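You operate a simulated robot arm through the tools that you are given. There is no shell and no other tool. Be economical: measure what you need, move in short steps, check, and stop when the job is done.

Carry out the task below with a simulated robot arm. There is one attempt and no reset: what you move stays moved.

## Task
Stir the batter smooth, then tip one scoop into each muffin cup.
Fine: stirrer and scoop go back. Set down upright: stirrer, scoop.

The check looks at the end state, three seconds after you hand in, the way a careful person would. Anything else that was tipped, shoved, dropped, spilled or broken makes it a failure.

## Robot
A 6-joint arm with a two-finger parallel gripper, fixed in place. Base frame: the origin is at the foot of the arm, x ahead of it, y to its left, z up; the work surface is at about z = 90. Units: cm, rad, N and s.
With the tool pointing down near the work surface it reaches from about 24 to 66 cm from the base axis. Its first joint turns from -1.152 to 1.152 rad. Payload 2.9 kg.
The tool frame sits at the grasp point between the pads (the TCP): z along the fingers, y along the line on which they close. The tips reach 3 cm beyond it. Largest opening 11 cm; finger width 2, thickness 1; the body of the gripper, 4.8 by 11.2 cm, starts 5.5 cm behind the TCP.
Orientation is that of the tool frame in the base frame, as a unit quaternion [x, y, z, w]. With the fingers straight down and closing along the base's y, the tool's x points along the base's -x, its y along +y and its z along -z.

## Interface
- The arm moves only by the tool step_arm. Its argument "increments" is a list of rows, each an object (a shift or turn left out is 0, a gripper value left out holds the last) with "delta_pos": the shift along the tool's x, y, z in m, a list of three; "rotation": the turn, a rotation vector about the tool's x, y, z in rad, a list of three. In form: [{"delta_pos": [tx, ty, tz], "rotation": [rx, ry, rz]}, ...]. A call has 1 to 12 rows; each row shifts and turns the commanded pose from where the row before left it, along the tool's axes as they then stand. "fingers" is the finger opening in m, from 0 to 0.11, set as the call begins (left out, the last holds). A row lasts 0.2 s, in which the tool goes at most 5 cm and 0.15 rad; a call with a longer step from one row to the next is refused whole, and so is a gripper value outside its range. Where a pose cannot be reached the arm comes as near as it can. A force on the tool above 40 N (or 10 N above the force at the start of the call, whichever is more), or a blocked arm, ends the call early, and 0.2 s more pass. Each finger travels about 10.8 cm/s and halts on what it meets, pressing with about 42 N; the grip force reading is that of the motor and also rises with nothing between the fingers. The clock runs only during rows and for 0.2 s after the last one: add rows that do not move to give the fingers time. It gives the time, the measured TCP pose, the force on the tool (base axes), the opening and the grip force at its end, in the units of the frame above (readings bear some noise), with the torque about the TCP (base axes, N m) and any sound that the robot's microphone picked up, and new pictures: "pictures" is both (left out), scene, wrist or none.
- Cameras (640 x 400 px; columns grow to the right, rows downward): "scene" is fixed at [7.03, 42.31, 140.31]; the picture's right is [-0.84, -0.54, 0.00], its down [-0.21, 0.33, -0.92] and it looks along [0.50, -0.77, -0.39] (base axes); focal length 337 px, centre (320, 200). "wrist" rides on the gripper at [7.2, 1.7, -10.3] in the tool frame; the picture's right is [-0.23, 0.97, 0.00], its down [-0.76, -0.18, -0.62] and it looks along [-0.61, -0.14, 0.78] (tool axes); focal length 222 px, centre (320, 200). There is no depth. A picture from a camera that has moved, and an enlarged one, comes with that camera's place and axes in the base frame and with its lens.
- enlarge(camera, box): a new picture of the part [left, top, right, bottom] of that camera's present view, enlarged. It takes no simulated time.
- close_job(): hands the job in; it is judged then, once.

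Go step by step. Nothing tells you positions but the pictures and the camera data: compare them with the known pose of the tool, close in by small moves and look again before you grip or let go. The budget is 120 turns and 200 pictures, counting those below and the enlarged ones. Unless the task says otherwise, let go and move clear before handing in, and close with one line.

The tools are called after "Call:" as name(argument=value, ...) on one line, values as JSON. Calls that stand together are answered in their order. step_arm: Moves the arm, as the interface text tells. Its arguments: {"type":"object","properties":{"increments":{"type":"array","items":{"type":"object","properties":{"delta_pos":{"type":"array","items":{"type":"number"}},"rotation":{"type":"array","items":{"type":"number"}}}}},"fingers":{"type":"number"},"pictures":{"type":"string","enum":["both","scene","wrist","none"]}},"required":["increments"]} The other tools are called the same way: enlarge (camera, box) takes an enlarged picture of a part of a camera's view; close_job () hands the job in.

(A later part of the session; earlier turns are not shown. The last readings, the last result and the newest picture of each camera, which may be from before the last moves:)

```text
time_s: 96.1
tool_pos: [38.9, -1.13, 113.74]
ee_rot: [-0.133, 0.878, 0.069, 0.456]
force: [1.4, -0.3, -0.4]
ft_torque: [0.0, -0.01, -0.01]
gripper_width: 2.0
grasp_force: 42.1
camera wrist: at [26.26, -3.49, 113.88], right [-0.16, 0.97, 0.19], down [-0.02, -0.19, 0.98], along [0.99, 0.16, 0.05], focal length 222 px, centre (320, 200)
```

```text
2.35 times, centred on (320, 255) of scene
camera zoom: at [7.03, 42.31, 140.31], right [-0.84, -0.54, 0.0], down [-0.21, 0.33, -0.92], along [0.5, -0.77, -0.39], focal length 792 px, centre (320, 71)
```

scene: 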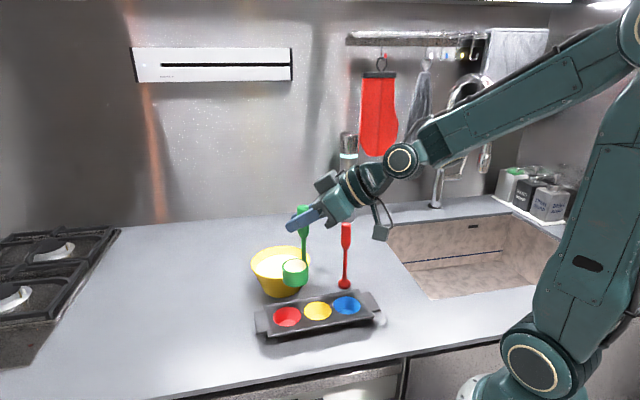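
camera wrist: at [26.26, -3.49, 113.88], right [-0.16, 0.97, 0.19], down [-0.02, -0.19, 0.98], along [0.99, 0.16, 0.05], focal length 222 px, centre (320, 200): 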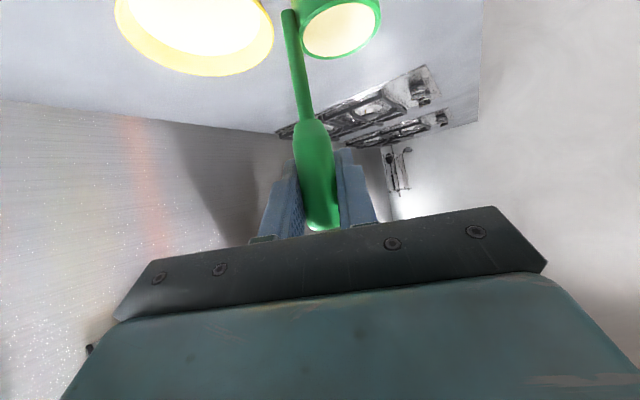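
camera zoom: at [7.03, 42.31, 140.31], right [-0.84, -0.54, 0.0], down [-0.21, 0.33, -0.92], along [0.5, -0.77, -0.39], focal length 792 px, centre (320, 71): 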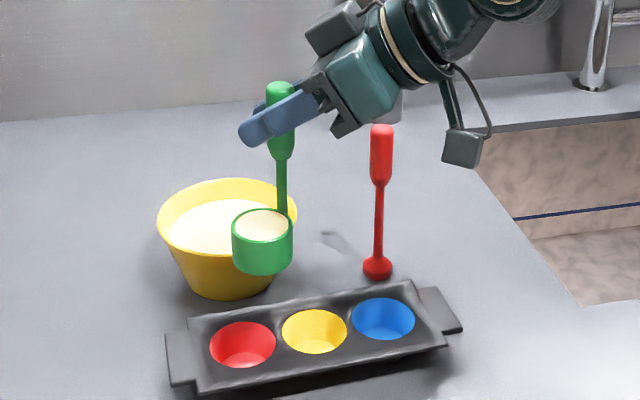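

The cup is level above red, and my predicted cup position matches the picture. I'm lowering, then starting the tilt around the pouring lip.

Call:
step_arm(increments=[{"delta_pos": [0.015, 0, 0.0105]}, {"delta_pos": [0.015, 0, 0.0105]}, {"delta_pos": [0.015, 0, 0.0105]}, {}], pictures="none")

Call:
enlarge(camera="scene", box=[240, 200, 380, 340])

```text
time_s: 97.1
tool_pos: [38.73, -1.2, 108.32]
ee_rot: [-0.132, 0.877, 0.069, 0.456]
force: [0.9, -0.1, -1.0]
ft_torque: [0.01, -0.01, 0.0]
gripper_width: 2.02
grasp_force: 42.1
```

```text
2.86 times, centred on (310, 270) of scene
camera zoom: at [7.03, 42.31, 140.31], right [-0.84, -0.54, 0.0], down [-0.21, 0.33, -0.92], along [0.5, -0.77, -0.39], focal length 962 px, centre (349, 0)
```

zoom: 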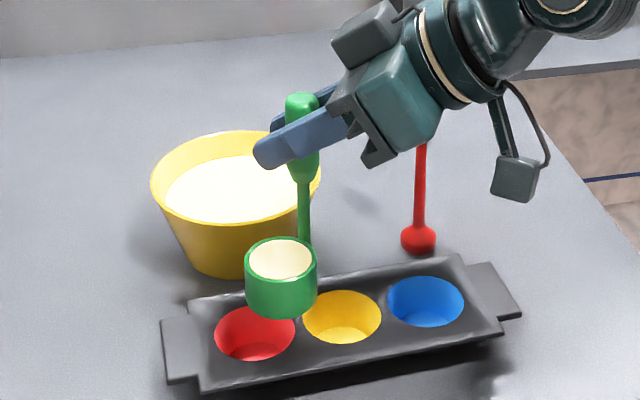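

Call:
step_arm(increments=[{"delta_pos": [-0.00476, 0, 0.00373], "rotation": [0, 0.0698, 0]}, {"delta_pos": [-0.00476, 0, 0.00373], "rotation": [0, 0.0698, 0]}, {"delta_pos": [-0.00476, 0, 0.00373], "rotation": [0, 0.0698, 0]}, {"delta_pos": [-0.00476, 0, 0.00373], "rotation": [0, 0.0698, 0]}, {"delta_pos": [-0.00476, 0, 0.00373], "rotation": [0, 0.0698, 0]}, {"delta_pos": [-0.00476, 0, 0.00373], "rotation": [0, 0.0698, 0]}, {"delta_pos": [-0.00476, 0, 0.00373], "rotation": [0, 0.0698, 0]}, {"delta_pos": [-0.00476, 0, 0.00373], "rotation": [0, 0.0698, 0]}, {"delta_pos": [-0.00476, 0, 0.00373], "rotation": [0, 0.0698, 0]}, {"delta_pos": [-0.00476, 0, 0.00373], "rotation": [0, 0.0698, 0]}], pictures="none")

Call:
enlarge(camera="scene", box=[240, 200, 380, 340])

```text
time_s: 99.3
tool_pos: [44.54, 0.57, 108.45]
ee_rot: [-0.148, 0.98, 0.021, 0.128]
force: [-0.3, -0.8, 0.6]
ft_torque: [0.01, -0.03, 0.02]
gripper_width: 2.04
grasp_force: 42.0
```

```text
2.86 times, centred on (310, 270) of scene
camera zoom: at [7.03, 42.31, 140.31], right [-0.84, -0.54, 0.0], down [-0.21, 0.33, -0.92], along [0.5, -0.77, -0.39], focal length 962 px, centre (349, 0)
```

zoom: 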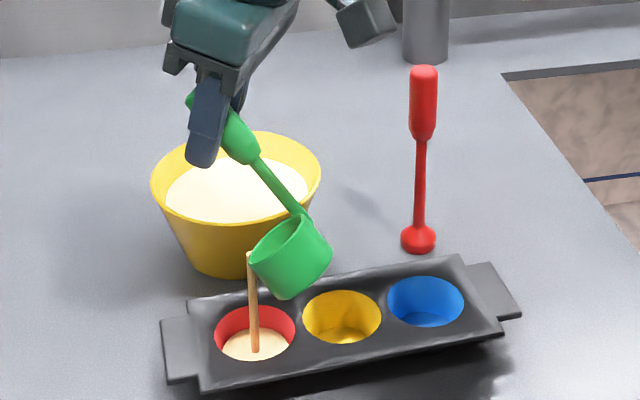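

A stream of batter is falling right into the red cup. I'm continuing the tilt.

Call:
step_arm(increments=[{"delta_pos": [-0.00476, 0, 0.00373], "rotation": [0, 0.0698, 0]}, {"delta_pos": [-0.00476, 0, 0.00373], "rotation": [0, 0.0698, 0]}, {"delta_pos": [-0.00476, 0, 0.00373], "rotation": [0, 0.0698, 0]}, {"delta_pos": [-0.00476, 0, 0.00373], "rotation": [0, 0.0698, 0]}, {"delta_pos": [-0.00476, 0, 0.00373], "rotation": [0, 0.0698, 0]}, {"delta_pos": [-0.00476, 0, 0.00373], "rotation": [0, 0.0698, 0]}, {"delta_pos": [-0.00476, 0, 0.00373], "rotation": [0, 0.0698, 0]}, {"delta_pos": [-0.00476, 0, 0.00373], "rotation": [0, 0.0698, 0]}, {"delta_pos": [-0.00476, 0, 0.00373], "rotation": [0, 0.0698, 0]}, {"delta_pos": [-0.00476, 0, 0.00373], "rotation": [0, 0.0698, 0]}], pictures="none")

Call:
enlarge(camera="scene", box=[240, 200, 380, 340])

```text
time_s: 101.5
tool_pos: [47.71, 2.9, 104.77]
ee_rot: [-0.148, 0.974, -0.026, -0.169]
force: [0.6, 0.6, 0.4]
ft_torque: [-0.03, -0.02, -0.01]
gripper_width: 2.0
grasp_force: 42.4
out of reach, approached as far as the arm can: row 9, 10
```

```text
2.86 times, centred on (310, 270) of scene
camera zoom: at [7.03, 42.31, 140.31], right [-0.84, -0.54, 0.0], down [-0.21, 0.33, -0.92], along [0.5, -0.77, -0.39], focal length 962 px, centre (349, 0)
```

zoom: 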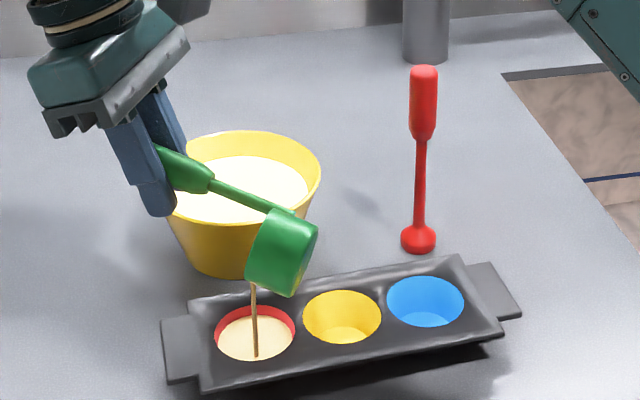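

The arm stopped near 75° tilt and a thin last stream is still draining. I'm waiting.

Call:
step_arm(increments=[{}, {}, {}, {}, {}, {}], pictures="none")

Call:
enlarge(camera="scene", box=[240, 200, 380, 340])

```text
time_s: 102.9
tool_pos: [47.62, 2.81, 104.77]
ee_rot: [-0.149, 0.974, -0.027, -0.169]
force: [-0.4, 0.0, 0.2]
ft_torque: [0.03, -0.05, 0.0]
gripper_width: 2.01
grasp_force: 42.0
```

```text
2.86 times, centred on (310, 270) of scene
camera zoom: at [7.03, 42.31, 140.31], right [-0.84, -0.54, 0.0], down [-0.21, 0.33, -0.92], along [0.5, -0.77, -0.39], focal length 962 px, centre (349, 0)
```

zoom: 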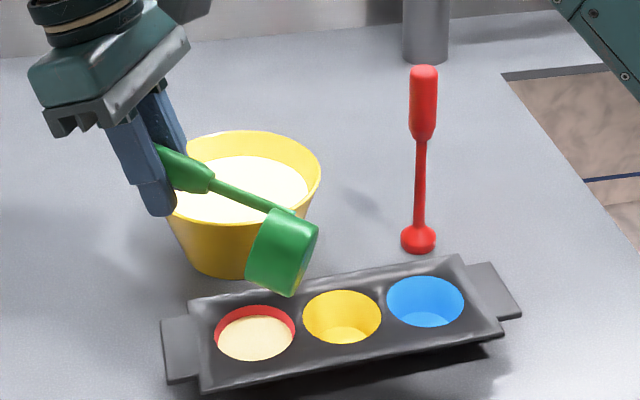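

The flow has stopped, but at 75° some batter likely stays in the scoop. The wrist must be in the arm's plane to go further. I'm backing the tilt off to about 43°, swinging the heading to -1° about the cup, then I'll tilt on.

Call:
step_arm(increments=[{"delta_pos": [0.00501, 0, -0.00339], "rotation": [0, -0.0698, 0]}, {"delta_pos": [0.00501, 0, -0.00339], "rotation": [0, -0.0698, 0]}, {"delta_pos": [0.00501, 0, -0.00339], "rotation": [0, -0.0698, 0]}, {"delta_pos": [0.00501, 0, -0.00339], "rotation": [0, -0.0698, 0]}, {"delta_pos": [0.00501, 0, -0.00339], "rotation": [0, -0.0698, 0]}, {"delta_pos": [0.00501, 0, -0.00339], "rotation": [0, -0.0698, 0]}, {"delta_pos": [0.00501, 0, -0.00339], "rotation": [0, -0.0698, 0]}, {"delta_pos": [0.00501, 0, -0.00339], "rotation": [0, -0.0698, 0]}, {}], pictures="none")

Call:
step_arm(increments=[{"delta_pos": [0.0042, -0.024, -0.0122]}, {"rotation": [0.0231, 0, 0.1068]}, {"rotation": [0.0231, 0, 0.1068]}, {"rotation": [0.0231, 0, 0.1068]}, {}], pictures="none")

Call:
enlarge(camera="scene", box=[240, 200, 380, 340])

```text
time_s: 104.9
tool_pos: [44.48, 1.5, 107.79]
ee_rot: [-0.15, 0.983, 0.015, 0.106]
force: [0.2, 0.0, -0.4]
ft_torque: [0.01, -0.04, -0.02]
gripper_width: 2.02
grasp_force: 41.9
out of reach, approached as far as the arm can: row 1
```

```text
time_s: 106.1
tool_pos: [44.52, -0.77, 108.86]
ee_rot: [0.014, 0.994, -0.003, 0.107]
force: [0.8, 0.2, -0.8]
ft_torque: [-0.02, -0.02, 0.02]
gripper_width: 2.02
grasp_force: 41.9
```

```text
2.86 times, centred on (310, 270) of scene
camera zoom: at [7.03, 42.31, 140.31], right [-0.84, -0.54, 0.0], down [-0.21, 0.33, -0.92], along [0.5, -0.77, -0.39], focal length 962 px, centre (349, 0)
```

zoom: 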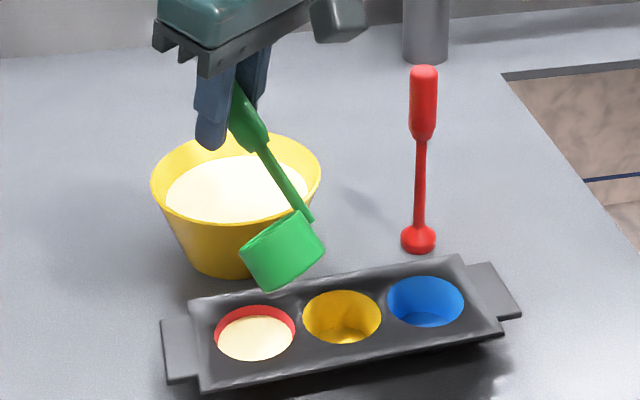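

The heading is now in the arm plane with the lip over red. I'm tilting on to about 91°.

Call:
step_arm(increments=[{"delta_pos": [-0.00176, 0, 0.00313], "rotation": [0, 0.0698, 0]}, {"delta_pos": [-0.00476, 0, 0.00373], "rotation": [0, 0.0698, 0]}, {"delta_pos": [-0.00476, 0, 0.00373], "rotation": [0, 0.0698, 0]}, {"delta_pos": [-0.00476, 0, 0.00373], "rotation": [0, 0.0698, 0]}, {"delta_pos": [-0.00476, 0, 0.00373], "rotation": [0, 0.0698, 0]}, {"delta_pos": [-0.00476, 0, 0.00373], "rotation": [0, 0.0698, 0]}, {"delta_pos": [-0.00476, 0, 0.00373], "rotation": [0, 0.0698, 0]}, {"delta_pos": [-0.00476, 0, 0.00373], "rotation": [0, 0.0698, 0]}, {"delta_pos": [-0.00476, 0, 0.00373], "rotation": [0, 0.0698, 0]}, {"delta_pos": [-0.00476, 0, 0.00373], "rotation": [0, 0.0698, 0]}, {"delta_pos": [-0.00476, 0, 0.00373], "rotation": [0, 0.0698, 0]}, {"delta_pos": [-0.00476, 0, 0.00373], "rotation": [0, 0.0698, 0]}], pictures="none")

Call:
enlarge(camera="scene", box=[240, 200, 380, 340])

```text
time_s: 108.7
tool_pos: [48.94, -1.01, 103.61]
ee_rot: [0.013, 0.951, 0.003, -0.308]
force: [0.4, -0.3, -0.1]
ft_torque: [0.04, -0.04, 0.02]
gripper_width: 2.04
grasp_force: 42.1
```

```text
2.86 times, centred on (310, 270) of scene
camera zoom: at [7.03, 42.31, 140.31], right [-0.84, -0.54, 0.0], down [-0.21, 0.33, -0.92], along [0.5, -0.77, -0.39], focal length 962 px, centre (349, 0)
```

zoom: 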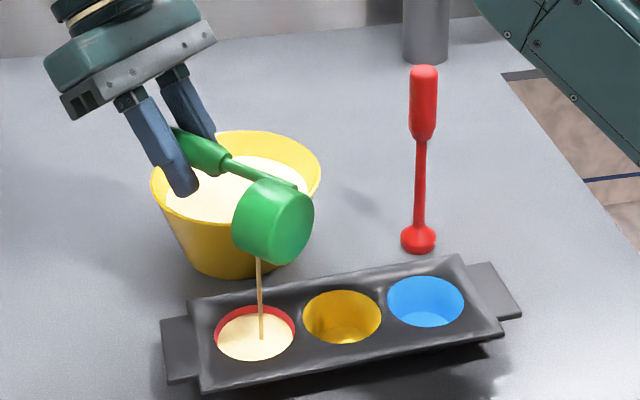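

The remainder is pouring into red. I'm tilting a touch more and waiting for it to finish.

Call:
step_arm(increments=[{"delta_pos": [-0.00476, 0, 0.00373], "rotation": [0, 0.0698, 0]}, {}, {}, {}, {}, {}, {}], pictures="none")

Call:
enlarge(camera="scene", box=[240, 200, 380, 340])

```text
time_s: 110.3
tool_pos: [49.01, -0.85, 103.09]
ee_rot: [0.013, 0.94, 0.004, -0.341]
force: [-0.5, -0.1, 0.2]
ft_torque: [-0.01, -0.01, 0.01]
gripper_width: 2.04
grasp_force: 42.3
```

```text
2.86 times, centred on (310, 270) of scene
camera zoom: at [7.03, 42.31, 140.31], right [-0.84, -0.54, 0.0], down [-0.21, 0.33, -0.92], along [0.5, -0.77, -0.39], focal length 962 px, centre (349, 0)
```

zoom: 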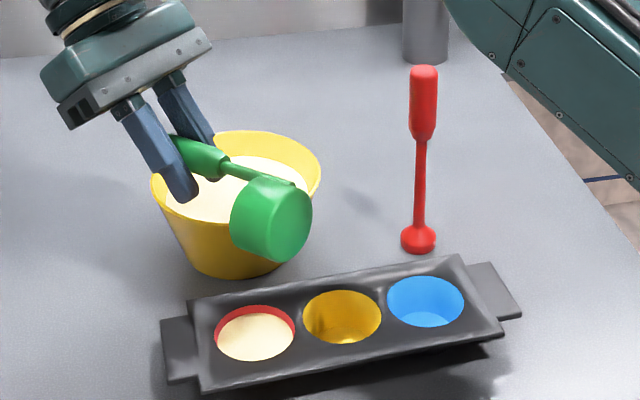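

The scoop is empty and red is filled. I'm returning the scoop to upright.

Call:
step_arm(increments=[{"delta_pos": [0.01024, 0, -0.00643], "rotation": [0, -0.1396, 0]}, {"delta_pos": [0.01024, 0, -0.00643], "rotation": [0, -0.1396, 0]}, {"delta_pos": [0.01024, 0, -0.00643], "rotation": [0, -0.1396, 0]}, {"delta_pos": [0.01024, 0, -0.00643], "rotation": [0, -0.1396, 0]}, {"delta_pos": [0.01024, 0, -0.00643], "rotation": [0, -0.1396, 0]}, {"delta_pos": [0.01024, 0, -0.00643], "rotation": [0, -0.1396, 0]}, {"delta_pos": [0.01024, 0, -0.00643], "rotation": [0, -0.1396, 0]}, {"delta_pos": [0.01024, 0, -0.00643], "rotation": [0, -0.1396, 0]}, {"delta_pos": [0.01024, 0, -0.00643], "rotation": [0, -0.1396, 0]}, {"delta_pos": [0.01024, 0, -0.00643], "rotation": [0, -0.1396, 0]}, {"delta_pos": [0.01024, 0, -0.00643], "rotation": [0, -0.1396, 0]}, {"delta_pos": [0.0087, 0, -0.0055], "rotation": [0, -0.119, 0]}], pictures="none")

Call:
step_arm(increments=[{"delta_pos": [-0.0246, 0, -0.0172]}, {"delta_pos": [-0.0164, 0, -0.0115], "rotation": [0.0929, 0, 0.0651]}, {}], pictures="scene")

Call:
enlarge(camera="scene", box=[240, 170, 400, 340])

```text
time_s: 112.9
tool_pos: [37.88, -0.56, 109.07]
ee_rot: [0.012, 0.887, -0.007, 0.462]
force: [0.9, 0.2, 0.3]
ft_torque: [-0.01, -0.04, 0.01]
gripper_width: 2.02
grasp_force: 42.1
```

```text
time_s: 113.7
tool_pos: [37.9, -0.76, 114.09]
ee_rot: [0.062, 0.885, -0.032, 0.461]
force: [0.6, -0.1, -0.9]
ft_torque: [0.01, 0.01, -0.02]
gripper_width: 2.03
grasp_force: 42.0
```

scene: 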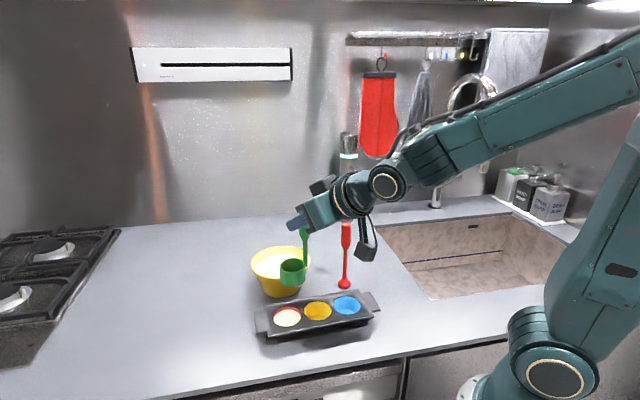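

```text
2.35 times, centred on (320, 255) of scene
camera zoom: at [7.03, 42.31, 140.31], right [-0.84, -0.54, 0.0], down [-0.21, 0.33, -0.92], along [0.5, -0.77, -0.39], focal length 792 px, centre (320, 71)
```

zoom: 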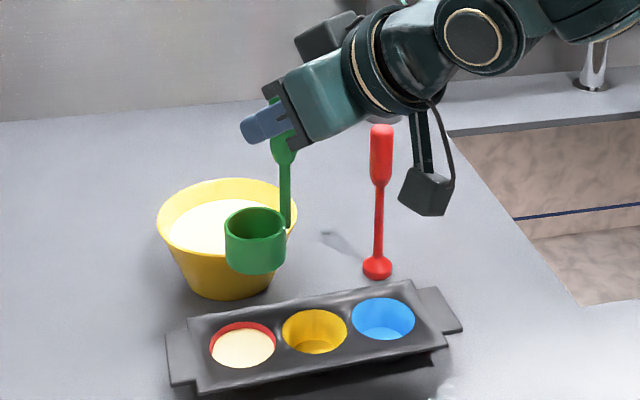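

Upright again with no drips. I'm back to the bowl and dipping for the second scoop.

Call:
step_arm(increments=[{"delta_pos": [-0.01394, -0.0158, 0.01988]}, {"delta_pos": [-0.01394, -0.0158, 0.01988]}, {"delta_pos": [-0.01394, -0.0158, 0.01988]}, {"delta_pos": [-0.01394, -0.0158, 0.01988]}, {"delta_pos": [-0.01394, -0.0158, 0.01988]}, {}, {"delta_pos": [0.0205, 0, 0.0144]}, {"delta_pos": [0.0205, 0, 0.0144]}, {}], pictures="none")

Call:
enlarge(camera="scene", box=[230, 170, 350, 310])

```text
time_s: 115.7
tool_pos: [48.89, -10.06, 108.97]
ee_rot: [0.061, 0.885, -0.032, 0.46]
force: [-0.6, 0.0, -0.1]
ft_torque: [0.0, 0.0, 0.0]
gripper_width: 2.06
grasp_force: 42.0
```

```text
2.86 times, centred on (290, 240) of scene
camera zoom: at [7.03, 42.31, 140.31], right [-0.84, -0.54, 0.0], down [-0.21, 0.33, -0.92], along [0.5, -0.77, -0.39], focal length 962 px, centre (406, 86)
```

zoom: 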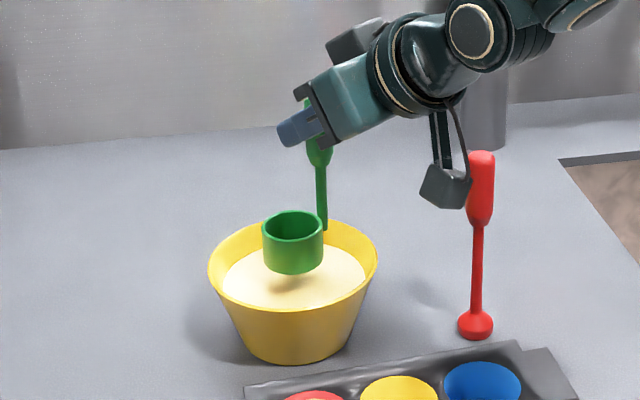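

Centred. I'm dipping and lifting.

Call:
step_arm(increments=[{"delta_pos": [0.0147, 0, 0.0103]}, {"delta_pos": [0.0147, 0, 0.0103]}, {"delta_pos": [0.0115, 0, 0.008]}, {"delta_pos": [0.009, 0, 0.0063]}, {}, {}, {}], pictures="none")

Call:
step_arm(increments=[{"delta_pos": [-0.0082, 0, -0.0057]}, {"delta_pos": [-0.0123, 0, -0.0086]}, {"delta_pos": [-0.0164, 0, -0.0115]}, {"delta_pos": [-0.0164, 0, -0.0115]}, {"delta_pos": [-0.0164, 0, -0.0115]}, {"delta_pos": [-0.0205, 0, -0.0144]}, {}, {}, {}, {}], pictures="none")

Call:
enlarge(camera="scene", box=[230, 170, 350, 310])

```text
time_s: 117.3
tool_pos: [48.8, -10.13, 102.9]
ee_rot: [0.062, 0.885, -0.033, 0.461]
force: [-0.1, 0.2, -1.9]
ft_torque: [0.0, 0.03, 0.01]
gripper_width: 2.04
grasp_force: 41.7
```

```text
time_s: 119.5
tool_pos: [48.88, -10.21, 113.95]
ee_rot: [0.063, 0.884, -0.033, 0.461]
force: [0.6, -0.1, 0.2]
ft_torque: [-0.01, 0.03, -0.01]
gripper_width: 2.02
grasp_force: 42.0
```

```text
2.86 times, centred on (290, 240) of scene
camera zoom: at [7.03, 42.31, 140.31], right [-0.84, -0.54, 0.0], down [-0.21, 0.33, -0.92], along [0.5, -0.77, -0.39], focal length 962 px, centre (406, 86)
```

zoom: 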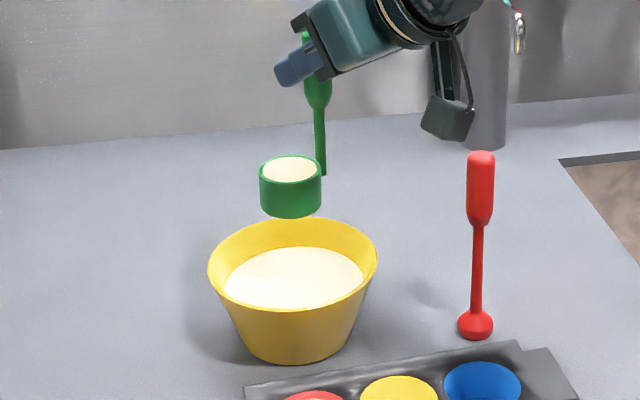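

A full second scoop. I'm carrying it level to above the yellow cup.

Call:
step_arm(increments=[{"delta_pos": [0.01053, 0.00404, -0.0172]}, {"delta_pos": [0.01053, 0.00404, -0.0172]}, {"delta_pos": [0.01053, 0.00404, -0.0172]}, {"delta_pos": [0.01053, 0.00404, -0.0172]}, {"delta_pos": [0.01053, 0.00404, -0.0172]}, {"delta_pos": [0.01053, 0.00404, -0.0172]}, {"delta_pos": [0.01053, 0.00404, -0.0172]}, {"delta_pos": [0.01053, 0.00404, -0.0172]}, {}], pictures="none")

Call:
enlarge(camera="scene", box=[240, 170, 400, 340])

```text
time_s: 121.5
tool_pos: [33.31, -4.8, 114.98]
ee_rot: [0.062, 0.885, -0.033, 0.461]
force: [0.1, 0.9, 0.1]
ft_torque: [0.0, -0.02, 0.01]
gripper_width: 2.01
grasp_force: 42.2
```

```text
2.35 times, centred on (320, 255) of scene
camera zoom: at [7.02, 42.31, 140.31], right [-0.84, -0.54, 0.0], down [-0.21, 0.33, -0.92], along [0.5, -0.77, -0.39], focal length 792 px, centre (320, 71)
```

zoom: 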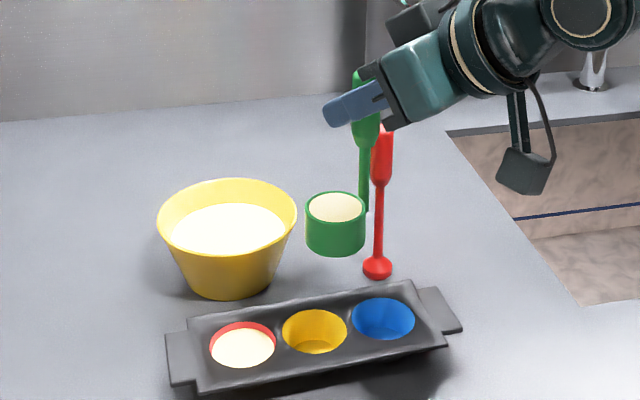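

The position matches. I'm tipping slightly, lowering, and continuing the pour over yellow.

Call:
step_arm(increments=[{"delta_pos": [-0.00476, 0, 0.00373], "rotation": [0, 0.0698, 0]}, {"delta_pos": [-0.00476, 0, 0.00373], "rotation": [0, 0.0698, 0]}, {"delta_pos": [-0.00476, 0, 0.00373], "rotation": [0, 0.0698, 0]}, {"delta_pos": [0.01875, 0, 0.0201]}, {"delta_pos": [0.01875, 0, 0.0201]}, {"delta_pos": [-0.00476, 0, 0.00373], "rotation": [0, 0.0698, 0]}, {"delta_pos": [-0.00476, 0, 0.00373], "rotation": [0, 0.0698, 0]}, {"delta_pos": [-0.00476, 0, 0.00373], "rotation": [0, 0.0698, 0]}, {"delta_pos": [-0.00476, 0, 0.00373], "rotation": [0, 0.0698, 0]}, {"delta_pos": [-0.00476, 0, 0.00373], "rotation": [0, 0.0698, 0]}, {"delta_pos": [-0.00476, 0, 0.00373], "rotation": [0, 0.0698, 0]}], pictures="none")

Call:
enlarge(camera="scene", box=[240, 200, 380, 340])

```text
time_s: 123.9
tool_pos: [38.6, -5.51, 109.65]
ee_rot: [0.069, 0.984, -0.012, 0.164]
force: [0.2, -1.0, -0.9]
ft_torque: [-0.03, -0.06, 0.01]
gripper_width: 2.05
grasp_force: 42.4
```

```text
2.86 times, centred on (310, 270) of scene
camera zoom: at [7.03, 42.31, 140.31], right [-0.84, -0.54, 0.0], down [-0.21, 0.33, -0.92], along [0.5, -0.77, -0.39], focal length 962 px, centre (349, 0)
```

zoom: 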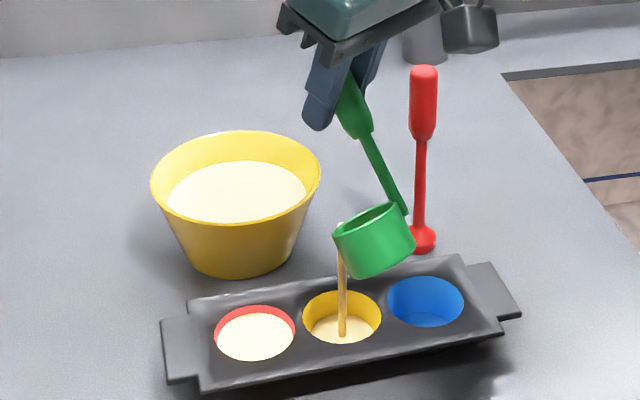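

The stream is landing in yellow. I'm continuing the tilt.

Call:
step_arm(increments=[{"delta_pos": [-0.00476, 0, 0.00373], "rotation": [0, 0.0698, 0]}, {"delta_pos": [-0.00476, 0, 0.00373], "rotation": [0, 0.0698, 0]}, {"delta_pos": [-0.00476, 0, 0.00373], "rotation": [0, 0.0698, 0]}, {"delta_pos": [-0.00476, 0, 0.00373], "rotation": [0, 0.0698, 0]}, {"delta_pos": [-0.00476, 0, 0.00373], "rotation": [0, 0.0698, 0]}, {"delta_pos": [-0.00476, 0, 0.00373], "rotation": [0, 0.0698, 0]}, {"delta_pos": [-0.00476, 0, 0.00373], "rotation": [0, 0.0698, 0]}, {"delta_pos": [-0.00476, 0, 0.00373], "rotation": [0, 0.0698, 0]}, {"delta_pos": [-0.00476, 0, 0.00373], "rotation": [0, 0.0698, 0]}, {"delta_pos": [-0.00476, 0, 0.00373], "rotation": [0, 0.0698, 0]}, {"delta_pos": [-0.00476, 0, 0.00373], "rotation": [0, 0.0698, 0]}, {"delta_pos": [-0.00476, 0, 0.00373], "rotation": [0, 0.0698, 0]}], pictures="none")

Call:
step_arm(increments=[{"delta_pos": [-0.00476, 0, 0.00373], "rotation": [0, 0.0698, 0]}, {"delta_pos": [-0.00476, 0, 0.00373], "rotation": [0, 0.0698, 0]}, {"delta_pos": [-0.00357, 0, 0.0028], "rotation": [0, 0.0524, 0]}, {}, {}, {}, {}, {}, {}], pictures="none")

Call:
enlarge(camera="scene", box=[240, 200, 380, 340])

```text
time_s: 126.5
tool_pos: [44.0, -6.37, 105.0]
ee_rot: [0.068, 0.966, 0.017, -0.25]
force: [0.1, 0.6, -0.2]
ft_torque: [0.02, -0.03, 0.01]
gripper_width: 2.01
grasp_force: 42.0
```

```text
time_s: 128.5
tool_pos: [44.58, -6.29, 103.35]
ee_rot: [0.067, 0.938, 0.024, -0.341]
force: [-0.7, -0.6, -0.8]
ft_torque: [0.04, -0.04, -0.02]
gripper_width: 2.03
grasp_force: 41.7
```

```text
2.86 times, centred on (310, 270) of scene
camera zoom: at [7.03, 42.31, 140.31], right [-0.84, -0.54, 0.0], down [-0.21, 0.33, -0.92], along [0.5, -0.77, -0.39], focal length 962 px, centre (349, 0)
```

zoom: 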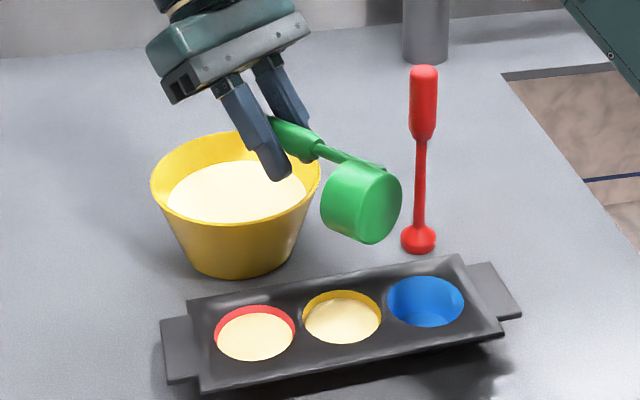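

Yellow is filled and the scoop is empty. I'm returning upright, raising on the way, and turning the heading to -17° for the blue cup.

Call:
step_arm(increments=[{"delta_pos": [0.01024, 0, -0.00643], "rotation": [0, -0.1396, 0]}, {"delta_pos": [0.01024, 0, -0.00643], "rotation": [0, -0.1396, 0]}, {"delta_pos": [0.01024, 0, -0.00643], "rotation": [0, -0.1396, 0]}, {"delta_pos": [0.01024, 0, -0.00643], "rotation": [0, -0.1396, 0]}, {"delta_pos": [0.01024, 0, -0.00643], "rotation": [0, -0.1396, 0]}, {"delta_pos": [0.01024, 0, -0.00643], "rotation": [0, -0.1396, 0]}, {"delta_pos": [0.01024, 0, -0.00643], "rotation": [0, -0.1396, 0]}, {"delta_pos": [-0.0083, 0, -0.0288]}, {"delta_pos": [-0.0083, 0, -0.0288]}], pictures="none")

Call:
step_arm(increments=[{"delta_pos": [0.01024, 0, -0.00643], "rotation": [0, -0.1396, 0]}, {"delta_pos": [0.01024, 0, -0.00643], "rotation": [0, -0.1396, 0]}, {"delta_pos": [0.01024, 0, -0.00643], "rotation": [0, -0.1396, 0]}, {"delta_pos": [0.01024, 0, -0.00643], "rotation": [0, -0.1396, 0]}, {"delta_pos": [0.0089, 0, -0.0056], "rotation": [0, -0.122, 0]}, {}], pictures="none")

```text
time_s: 130.5
tool_pos: [39.13, -5.62, 115.53]
ee_rot: [0.069, 0.988, -0.01, 0.14]
force: [0.2, 0.5, -0.4]
ft_torque: [0.01, -0.02, -0.02]
gripper_width: 2.03
grasp_force: 41.9
```

```text
time_s: 131.9
tool_pos: [33.38, -4.76, 115.48]
ee_rot: [0.061, 0.884, -0.033, 0.462]
force: [-0.2, 0.2, -0.1]
ft_torque: [-0.02, 0.0, -0.03]
gripper_width: 2.04
grasp_force: 42.0
```

Call:
step_arm(increments=[{"rotation": [0.0641, 0, 0.045]}, {"rotation": [0.0641, 0, 0.045]}, {"delta_pos": [-0.01306, -0.00103, 0.01863]}, {"delta_pos": [-0.01306, -0.00103, 0.01863]}, {"delta_pos": [-0.01306, -0.00103, 0.01863]}, {"delta_pos": [-0.01306, -0.00103, 0.01863]}, {"delta_pos": [-0.01306, -0.00103, 0.01863]}, {"delta_pos": [-0.01306, -0.00103, 0.01863]}, {"delta_pos": [-0.01306, -0.00103, 0.01863]}, {}, {"delta_pos": [0.0266, 0, 0.0187]}, {"delta_pos": [0.0266, 0, 0.0187]}], pictures="none")

Call:
enlarge(camera="scene", box=[230, 170, 350, 310])

```text
time_s: 134.5
tool_pos: [48.58, -10.14, 109.01]
ee_rot: [0.13, 0.877, -0.069, 0.458]
force: [-0.4, 0.3, -1.3]
ft_torque: [0.0, 0.03, 0.0]
gripper_width: 2.03
grasp_force: 42.4
```

```text
2.86 times, centred on (290, 240) of scene
camera zoom: at [7.03, 42.31, 140.31], right [-0.84, -0.54, 0.0], down [-0.21, 0.33, -0.92], along [0.5, -0.77, -0.39], focal length 962 px, centre (406, 86)
```

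zoom: 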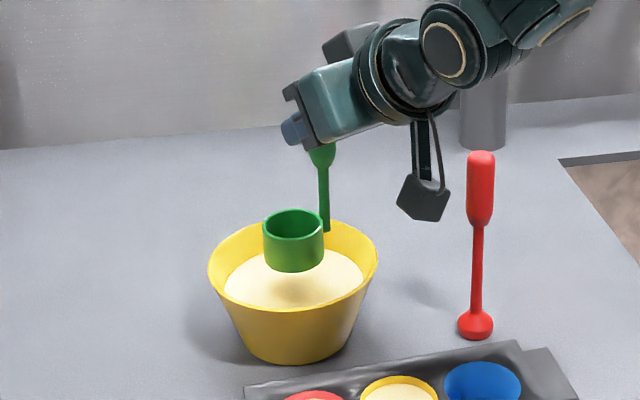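

Centred over the batter. Third dip, a little deeper, watching the force.

Call:
step_arm(increments=[{"delta_pos": [0.0147, 0, 0.0103]}, {"delta_pos": [0.0147, 0, 0.0103]}, {"delta_pos": [0.0123, 0, 0.0086]}, {"delta_pos": [0.0098, 0, 0.0069]}, {"delta_pos": [0.0033, 0, 0.0023]}, {}, {}], pictures="none")

Call:
enlarge(camera="scene", box=[230, 170, 350, 310])

```text
time_s: 136.1
tool_pos: [48.65, -10.23, 102.32]
ee_rot: [0.131, 0.876, -0.069, 0.459]
force: [-0.2, -0.4, 6.9]
ft_torque: [0.05, 0.03, -0.01]
gripper_width: 2.05
grasp_force: 41.7
```

```text
2.86 times, centred on (290, 240) of scene
camera zoom: at [7.01, 42.31, 140.31], right [-0.84, -0.54, 0.0], down [-0.21, 0.33, -0.92], along [0.5, -0.77, -0.39], focal length 962 px, centre (406, 86)
```

zoom: 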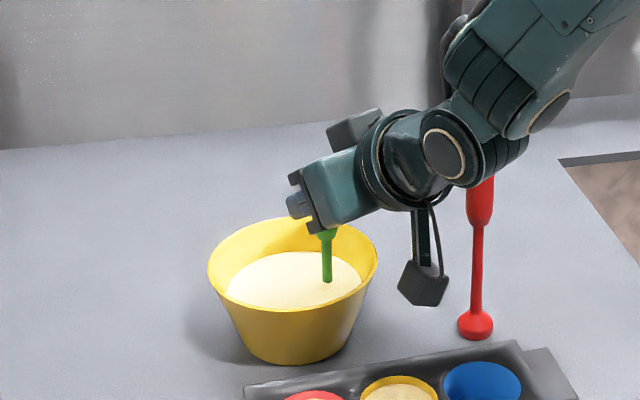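

It touched the bowl floor lightly at 7 N, and the bowl hasn't moved. I'm lifting.

Call:
step_arm(increments=[{"delta_pos": [-0.0041, 0, -0.0029]}, {"delta_pos": [-0.0082, 0, -0.0057]}, {"delta_pos": [-0.0123, 0, -0.0086]}, {"delta_pos": [-0.0164, 0, -0.0115]}, {"delta_pos": [-0.0164, 0, -0.0115]}, {"delta_pos": [-0.0164, 0, -0.0115]}, {"delta_pos": [-0.0205, 0, -0.0144]}, {}, {}, {}], pictures="none")

Call:
enlarge(camera="scene", box=[230, 170, 350, 310])

```text
time_s: 138.3
tool_pos: [48.46, -10.15, 113.86]
ee_rot: [0.131, 0.877, -0.069, 0.458]
force: [-0.5, 0.7, -0.7]
ft_torque: [-0.03, 0.02, -0.02]
gripper_width: 2.02
grasp_force: 42.0
```

```text
2.86 times, centred on (290, 240) of scene
camera zoom: at [7.03, 42.31, 140.31], right [-0.84, -0.54, 0.0], down [-0.21, 0.33, -0.92], along [0.5, -0.77, -0.39], focal length 962 px, centre (406, 86)
```

zoom: 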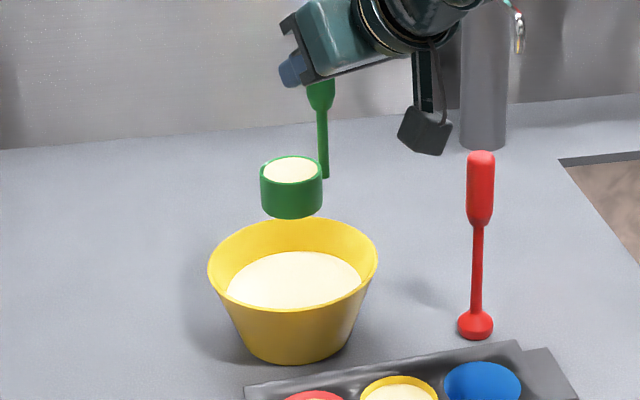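

A full third scoop. I'm raising and carrying it level to above the blue cup.

Call:
step_arm(increments=[{"delta_pos": [-0.021, 0, -0.0148]}, {"delta_pos": [-0.021, 0, -0.0148]}, {"delta_pos": [0.01219, -0.00487, -0.0174]}, {"delta_pos": [0.01219, -0.00487, -0.0174]}, {"delta_pos": [0.01219, -0.00487, -0.0174]}, {"delta_pos": [0.01219, -0.00487, -0.0174]}, {"delta_pos": [0.01219, -0.00487, -0.0174]}, {"delta_pos": [0.01219, -0.00487, -0.0174]}, {"delta_pos": [0.01219, -0.00487, -0.0174]}, {"delta_pos": [0.01219, -0.00487, -0.0174]}, {"delta_pos": [0.01219, -0.00487, -0.0174]}, {}], pictures="none")

Call:
enlarge(camera="scene", box=[240, 170, 400, 340])

```text
time_s: 140.9
tool_pos: [28.95, -8.67, 119.1]
ee_rot: [0.13, 0.878, -0.068, 0.456]
force: [0.3, 0.4, -1.4]
ft_torque: [0.01, 0.0, 0.03]
gripper_width: 2.02
grasp_force: 41.9
```

```text
2.35 times, centred on (320, 255) of scene
camera zoom: at [7.02, 42.31, 140.31], right [-0.84, -0.54, 0.0], down [-0.21, 0.33, -0.92], along [0.5, -0.77, -0.39], focal length 792 px, centre (320, 71)
```

zoom: 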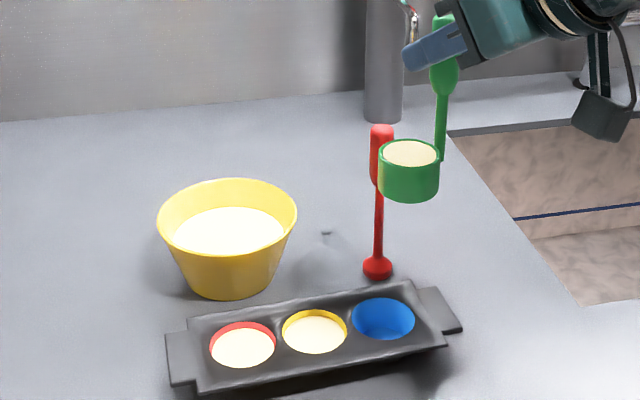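

The position matches. I'm tipping slightly, lowering, and pouring into blue.

Call:
step_arm(increments=[{"delta_pos": [-0.00476, 0, 0.00373], "rotation": [0, 0.0698, 0]}, {"delta_pos": [-0.00476, 0, 0.00373], "rotation": [0, 0.0698, 0]}, {"delta_pos": [-0.00476, 0, 0.00373], "rotation": [0, 0.0698, 0]}, {"delta_pos": [0.0164, 0, 0.0176]}, {"delta_pos": [0.0164, 0, 0.0176]}, {"delta_pos": [0.0164, 0, 0.0176]}, {"delta_pos": [0.0164, 0, 0.0176]}, {}], pictures="none")

Call:
enlarge(camera="scene", box=[240, 200, 380, 340])

```text
time_s: 142.7
tool_pos: [30.66, -9.18, 109.82]
ee_rot: [0.137, 0.92, -0.055, 0.363]
force: [0.1, 0.2, -0.6]
ft_torque: [-0.04, -0.02, -0.02]
gripper_width: 2.05
grasp_force: 41.8
```

```text
2.86 times, centred on (310, 270) of scene
camera zoom: at [7.03, 42.31, 140.31], right [-0.84, -0.54, 0.0], down [-0.21, 0.33, -0.92], along [0.5, -0.77, -0.39], focal length 962 px, centre (349, 0)
```

zoom: 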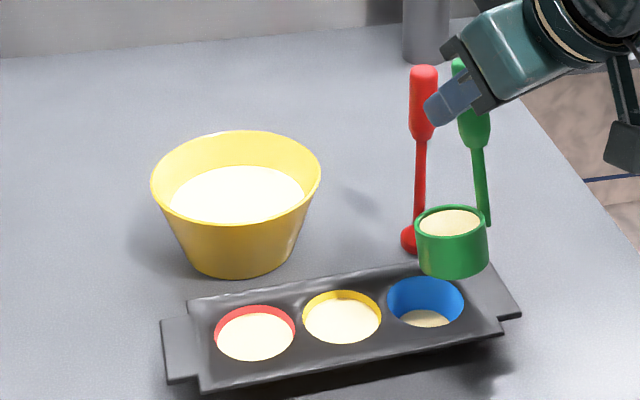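

Pouring has begun into blue. The stirrer stands close to the path for the last part of the tilt, so I'll tilt to about 44° here, let it drain, then raise 7 cm before finishing.

Call:
step_arm(increments=[{"delta_pos": [-0.00476, 0, 0.00373], "rotation": [0, 0.0698, 0]}, {"delta_pos": [-0.00476, 0, 0.00373], "rotation": [0, 0.0698, 0]}, {"delta_pos": [-0.00476, 0, 0.00373], "rotation": [0, 0.0698, 0]}, {"delta_pos": [-0.00476, 0, 0.00373], "rotation": [0, 0.0698, 0]}, {"delta_pos": [-0.00476, 0, 0.00373], "rotation": [0, 0.0698, 0]}, {"delta_pos": [-0.00476, 0, 0.00373], "rotation": [0, 0.0698, 0]}, {"delta_pos": [-0.00476, 0, 0.00373], "rotation": [0, 0.0698, 0]}, {"delta_pos": [-0.00476, 0, 0.00373], "rotation": [0, 0.0698, 0]}, {}, {}, {}], pictures="none")

Call:
enlarge(camera="scene", box=[240, 200, 380, 340])

```text
time_s: 145.1
tool_pos: [35.23, -10.71, 108.94]
ee_rot: [0.147, 0.984, -0.015, 0.094]
force: [0.3, 0.1, -1.2]
ft_torque: [-0.03, -0.03, -0.03]
gripper_width: 2.02
grasp_force: 42.0
```

```text
2.86 times, centred on (310, 270) of scene
camera zoom: at [7.03, 42.31, 140.31], right [-0.84, -0.54, 0.0], down [-0.21, 0.33, -0.92], along [0.5, -0.77, -0.39], focal length 962 px, centre (349, 0)
```

zoom: 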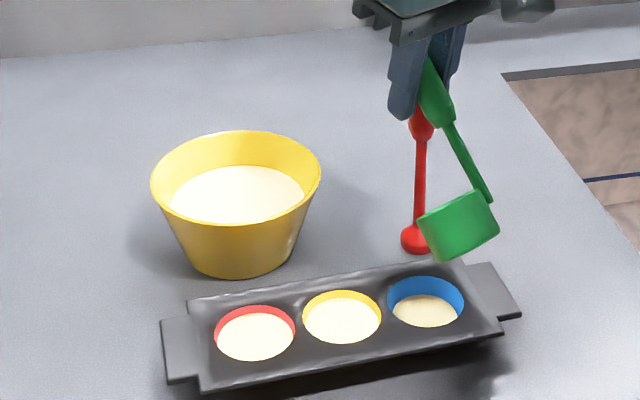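

The flow has paused at this angle. I'm raising 7 cm straight up, then finishing the tilt.

Call:
step_arm(increments=[{"delta_pos": [-0.0067, 0, -0.0344]}, {"delta_pos": [-0.0067, 0, -0.0344]}, {}, {"delta_pos": [-0.00476, 0, 0.00373], "rotation": [0, 0.0698, 0]}, {"delta_pos": [-0.00476, 0, 0.00373], "rotation": [0, 0.0698, 0]}, {"delta_pos": [-0.00476, 0, 0.00373], "rotation": [0, 0.0698, 0]}, {"delta_pos": [-0.00476, 0, 0.00373], "rotation": [0, 0.0698, 0]}, {"delta_pos": [-0.00476, 0, 0.00373], "rotation": [0, 0.0698, 0]}], pictures="none")

Call:
enlarge(camera="scene", box=[240, 180, 400, 340])

```text
time_s: 146.9
tool_pos: [37.46, -11.39, 114.34]
ee_rot: [0.147, 0.986, 0.011, -0.078]
force: [-0.1, 0.2, 0.6]
ft_torque: [0.01, 0.02, -0.01]
gripper_width: 2.05
grasp_force: 42.4
```

```text
2.50 times, centred on (320, 260) of scene
camera zoom: at [7.03, 42.31, 140.31], right [-0.84, -0.54, 0.0], down [-0.21, 0.33, -0.92], along [0.5, -0.77, -0.39], focal length 842 px, centre (320, 50)
```

zoom: 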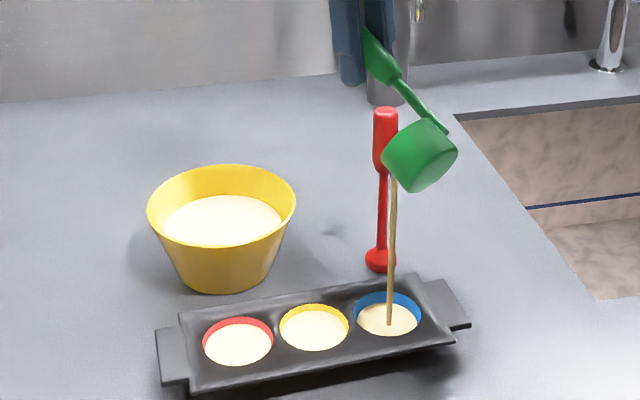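

The stream is central in blue. I'm finishing the tilt.

Call:
step_arm(increments=[{"delta_pos": [-0.00476, 0, 0.00373], "rotation": [0, 0.0698, 0]}, {"delta_pos": [-0.00476, 0, 0.00373], "rotation": [0, 0.0698, 0]}, {"delta_pos": [-0.00476, 0, 0.00373], "rotation": [0, 0.0698, 0]}, {"delta_pos": [-0.00476, 0, 0.00373], "rotation": [0, 0.0698, 0]}, {"delta_pos": [-0.00476, 0, 0.00373], "rotation": [0, 0.0698, 0]}, {"delta_pos": [-0.00476, 0, 0.00373], "rotation": [0, 0.0698, 0]}, {"delta_pos": [-0.00476, 0, 0.00373], "rotation": [0, 0.0698, 0]}, {}, {}, {}, {}, {}], pictures="none")

Call:
enlarge(camera="scene", box=[240, 180, 400, 340])

```text
time_s: 149.5
tool_pos: [39.7, -11.92, 110.74]
ee_rot: [0.14, 0.938, 0.046, -0.314]
force: [-0.2, -0.1, -0.7]
ft_torque: [-0.02, -0.02, 0.02]
gripper_width: 2.04
grasp_force: 42.0
```

```text
2.50 times, centred on (320, 260) of scene
camera zoom: at [7.03, 42.31, 140.31], right [-0.84, -0.54, 0.0], down [-0.21, 0.33, -0.92], along [0.5, -0.77, -0.39], focal length 842 px, centre (320, 50)
```

zoom: 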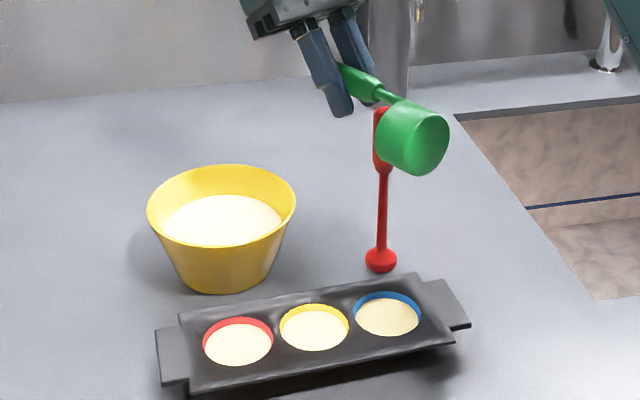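

Blue is filled. One more small tilt to empty the scoop, then back upright.

Call:
step_arm(increments=[{"delta_pos": [-0.00476, 0, 0.00373], "rotation": [0, 0.0698, 0]}, {}, {}, {}, {}, {}], pictures="none")

Call:
step_arm(increments=[{"delta_pos": [0.01024, 0, -0.00643], "rotation": [0, -0.1396, 0]}, {"delta_pos": [0.01024, 0, -0.00643], "rotation": [0, -0.1396, 0]}, {"delta_pos": [0.01024, 0, -0.00643], "rotation": [0, -0.1396, 0]}, {"delta_pos": [0.01024, 0, -0.00643], "rotation": [0, -0.1396, 0]}, {"delta_pos": [0.01024, 0, -0.00643], "rotation": [0, -0.1396, 0]}, {"delta_pos": [0.01024, 0, -0.00643], "rotation": [0, -0.1396, 0]}, {"delta_pos": [0.01024, 0, -0.00643], "rotation": [0, -0.1396, 0]}, {"delta_pos": [0.01024, 0, -0.00643], "rotation": [0, -0.1396, 0]}, {"delta_pos": [0.01024, 0, -0.00643], "rotation": [0, -0.1396, 0]}, {"delta_pos": [0.01024, 0, -0.00643], "rotation": [0, -0.1396, 0]}, {"delta_pos": [0.01024, 0, -0.00643], "rotation": [0, -0.1396, 0]}, {"delta_pos": [0.01024, 0, -0.00643], "rotation": [0, -0.1396, 0]}], pictures="none")

Call:
enlarge(camera="scene", box=[240, 170, 400, 340])

```text
time_s: 150.9
tool_pos: [39.74, -12.02, 110.13]
ee_rot: [0.138, 0.926, 0.051, -0.346]
force: [0.3, -0.3, 0.4]
ft_torque: [-0.01, -0.03, -0.04]
gripper_width: 2.04
grasp_force: 41.9
```

```text
time_s: 153.5
tool_pos: [28.96, -8.79, 116.36]
ee_rot: [0.131, 0.877, -0.069, 0.458]
force: [-0.6, 0.4, 0.1]
ft_torque: [-0.02, 0.02, 0.04]
gripper_width: 2.03
grasp_force: 42.5
```

```text
2.35 times, centred on (320, 255) of scene
camera zoom: at [7.03, 42.31, 140.31], right [-0.84, -0.54, 0.0], down [-0.21, 0.33, -0.92], along [0.5, -0.77, -0.39], focal length 792 px, centre (320, 71)
```

zoom: 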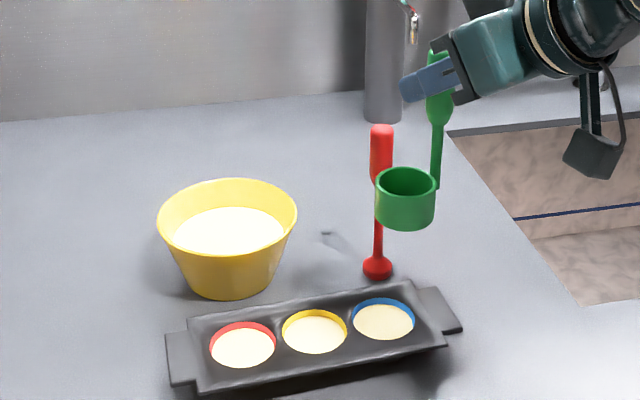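

All three cups hold a scoop, and nothing is spilled. I'm taking the empty scoop home by way of the bowl side, avoiding the stirrer.

Call:
step_arm(increments=[{"delta_pos": [-0.016, 0.0063, 0.0228]}, {"delta_pos": [-0.016, 0.0063, 0.0228]}, {"delta_pos": [-0.016, 0.0063, 0.0228]}, {"delta_pos": [-0.016, 0.0063, 0.0228]}, {"delta_pos": [-0.016, 0.0063, 0.0228]}, {"delta_pos": [-0.016, 0.0063, 0.0228]}, {}], pictures="none")

Call:
step_arm(increments=[{"delta_pos": [-0.00295, -0.0288, 0.0042]}, {"delta_pos": [-0.00295, -0.0288, 0.0042]}, {"delta_pos": [-0.00295, -0.0288, 0.0042]}, {"delta_pos": [-0.00295, -0.0288, 0.0042]}, {"delta_pos": [-0.00295, -0.0288, 0.0042]}, {"delta_pos": [-0.00295, -0.0288, 0.0042]}, {}, {}], pictures="both")

Call:
enlarge(camera="scene", box=[310, 130, 370, 220])

```text
time_s: 155.1
tool_pos: [46.22, -10.05, 116.33]
ee_rot: [0.13, 0.877, -0.068, 0.457]
force: [-0.4, 0.1, -0.9]
ft_torque: [0.01, 0.02, -0.01]
gripper_width: 2.04
grasp_force: 41.9
```

```text
time_s: 156.9
tool_pos: [43.92, -27.46, 116.46]
ee_rot: [0.131, 0.878, -0.069, 0.456]
force: [-0.6, -0.5, -1.0]
ft_torque: [0.0, 0.03, -0.04]
gripper_width: 2.06
grasp_force: 41.9
camera wrist: at [32.43, -22.21, 116.41], right [0.41, 0.89, 0.19], down [-0.12, -0.15, 0.98], along [0.9, -0.42, 0.05], focal length 222 px, centre (320, 200)
```

scene: 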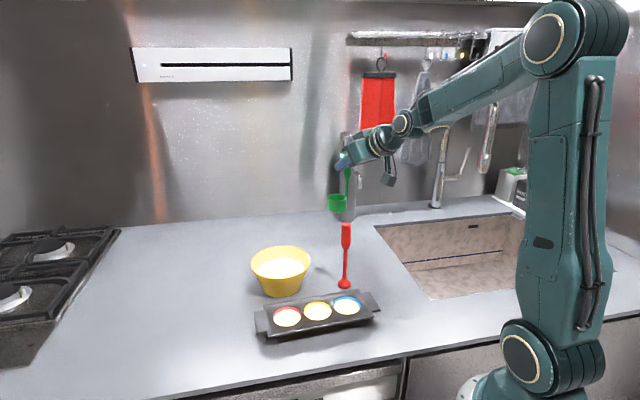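
wrist: 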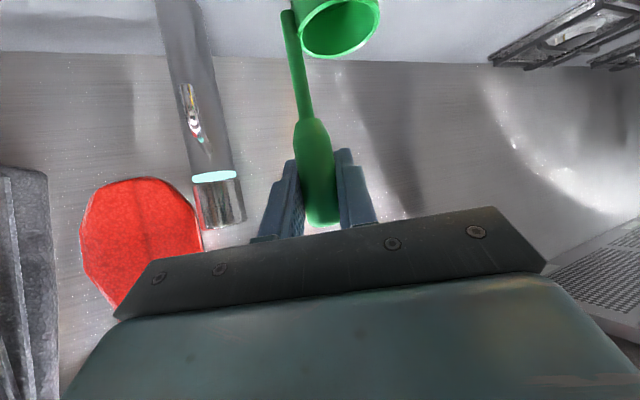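

```text
4.44 times, centred on (340, 175) of scene
camera zoom: at [7.03, 42.31, 140.31], right [-0.84, -0.54, 0.0], down [-0.21, 0.33, -0.92], along [0.5, -0.77, -0.39], focal length 1497 px, centre (231, 311)
```

zoom: 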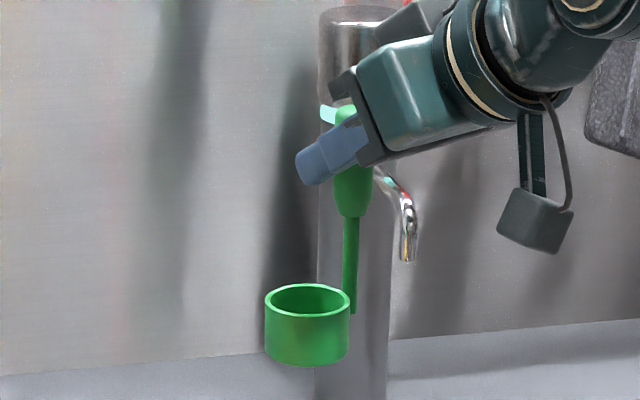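

The scoop is over its home spot and upright. I'm lowering to just above the table.

Call:
step_arm(increments=[{"delta_pos": [0.0287, 0, 0.0201]}, {"delta_pos": [0.0287, 0, 0.0201]}, {"delta_pos": [0.0287, 0, 0.0201]}, {"delta_pos": [0.0266, 0, 0.0187]}, {}], pictures="none")

Call:
enlarge(camera="scene", box=[310, 190, 370, 280])

```text
time_s: 158.1
tool_pos: [43.84, -27.52, 102.54]
ee_rot: [0.131, 0.877, -0.068, 0.457]
force: [-0.2, -0.3, -0.2]
ft_torque: [0.01, 0.01, 0.02]
gripper_width: 2.02
grasp_force: 41.6
```

```text
4.44 times, centred on (340, 235) of scene
camera zoom: at [7.03, 42.31, 140.31], right [-0.84, -0.54, 0.0], down [-0.21, 0.33, -0.92], along [0.5, -0.77, -0.39], focal length 1497 px, centre (231, 44)
```

zoom: 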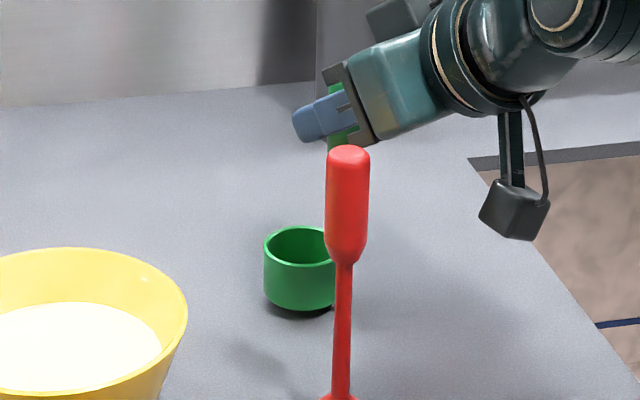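

Call:
step_arm(increments=[{"delta_pos": [0.0041, 0, 0.0029]}, {"delta_pos": [0.0016, 0, 0.0012]}, {}], pictures="none")

Call:
step_arm(increments=[{"delta_pos": [0.0008, 0, 0.0006]}, {}], pictures="none")

Call:
step_arm(increments=[{"delta_pos": [0.0005, 0, 0.00035]}, {}], pictures="none")

```text
time_s: 158.9
tool_pos: [44.12, -27.5, 101.89]
ee_rot: [0.13, 0.878, -0.068, 0.456]
force: [0.3, 1.1, 0.0]
ft_torque: [-0.01, 0.02, -0.03]
gripper_width: 2.0
grasp_force: 41.9
```

```text
time_s: 159.5
tool_pos: [44.01, -27.5, 102.01]
ee_rot: [0.131, 0.877, -0.069, 0.457]
force: [0.2, 0.6, -1.5]
ft_torque: [-0.02, 0.03, 0.03]
gripper_width: 2.02
grasp_force: 42.4
```

```text
time_s: 160.1
tool_pos: [44.05, -27.49, 101.84]
ee_rot: [0.131, 0.877, -0.069, 0.458]
force: [0.0, -0.4, 1.8]
ft_torque: [0.02, 0.0, 0.01]
gripper_width: 2.05
grasp_force: 42.2
```

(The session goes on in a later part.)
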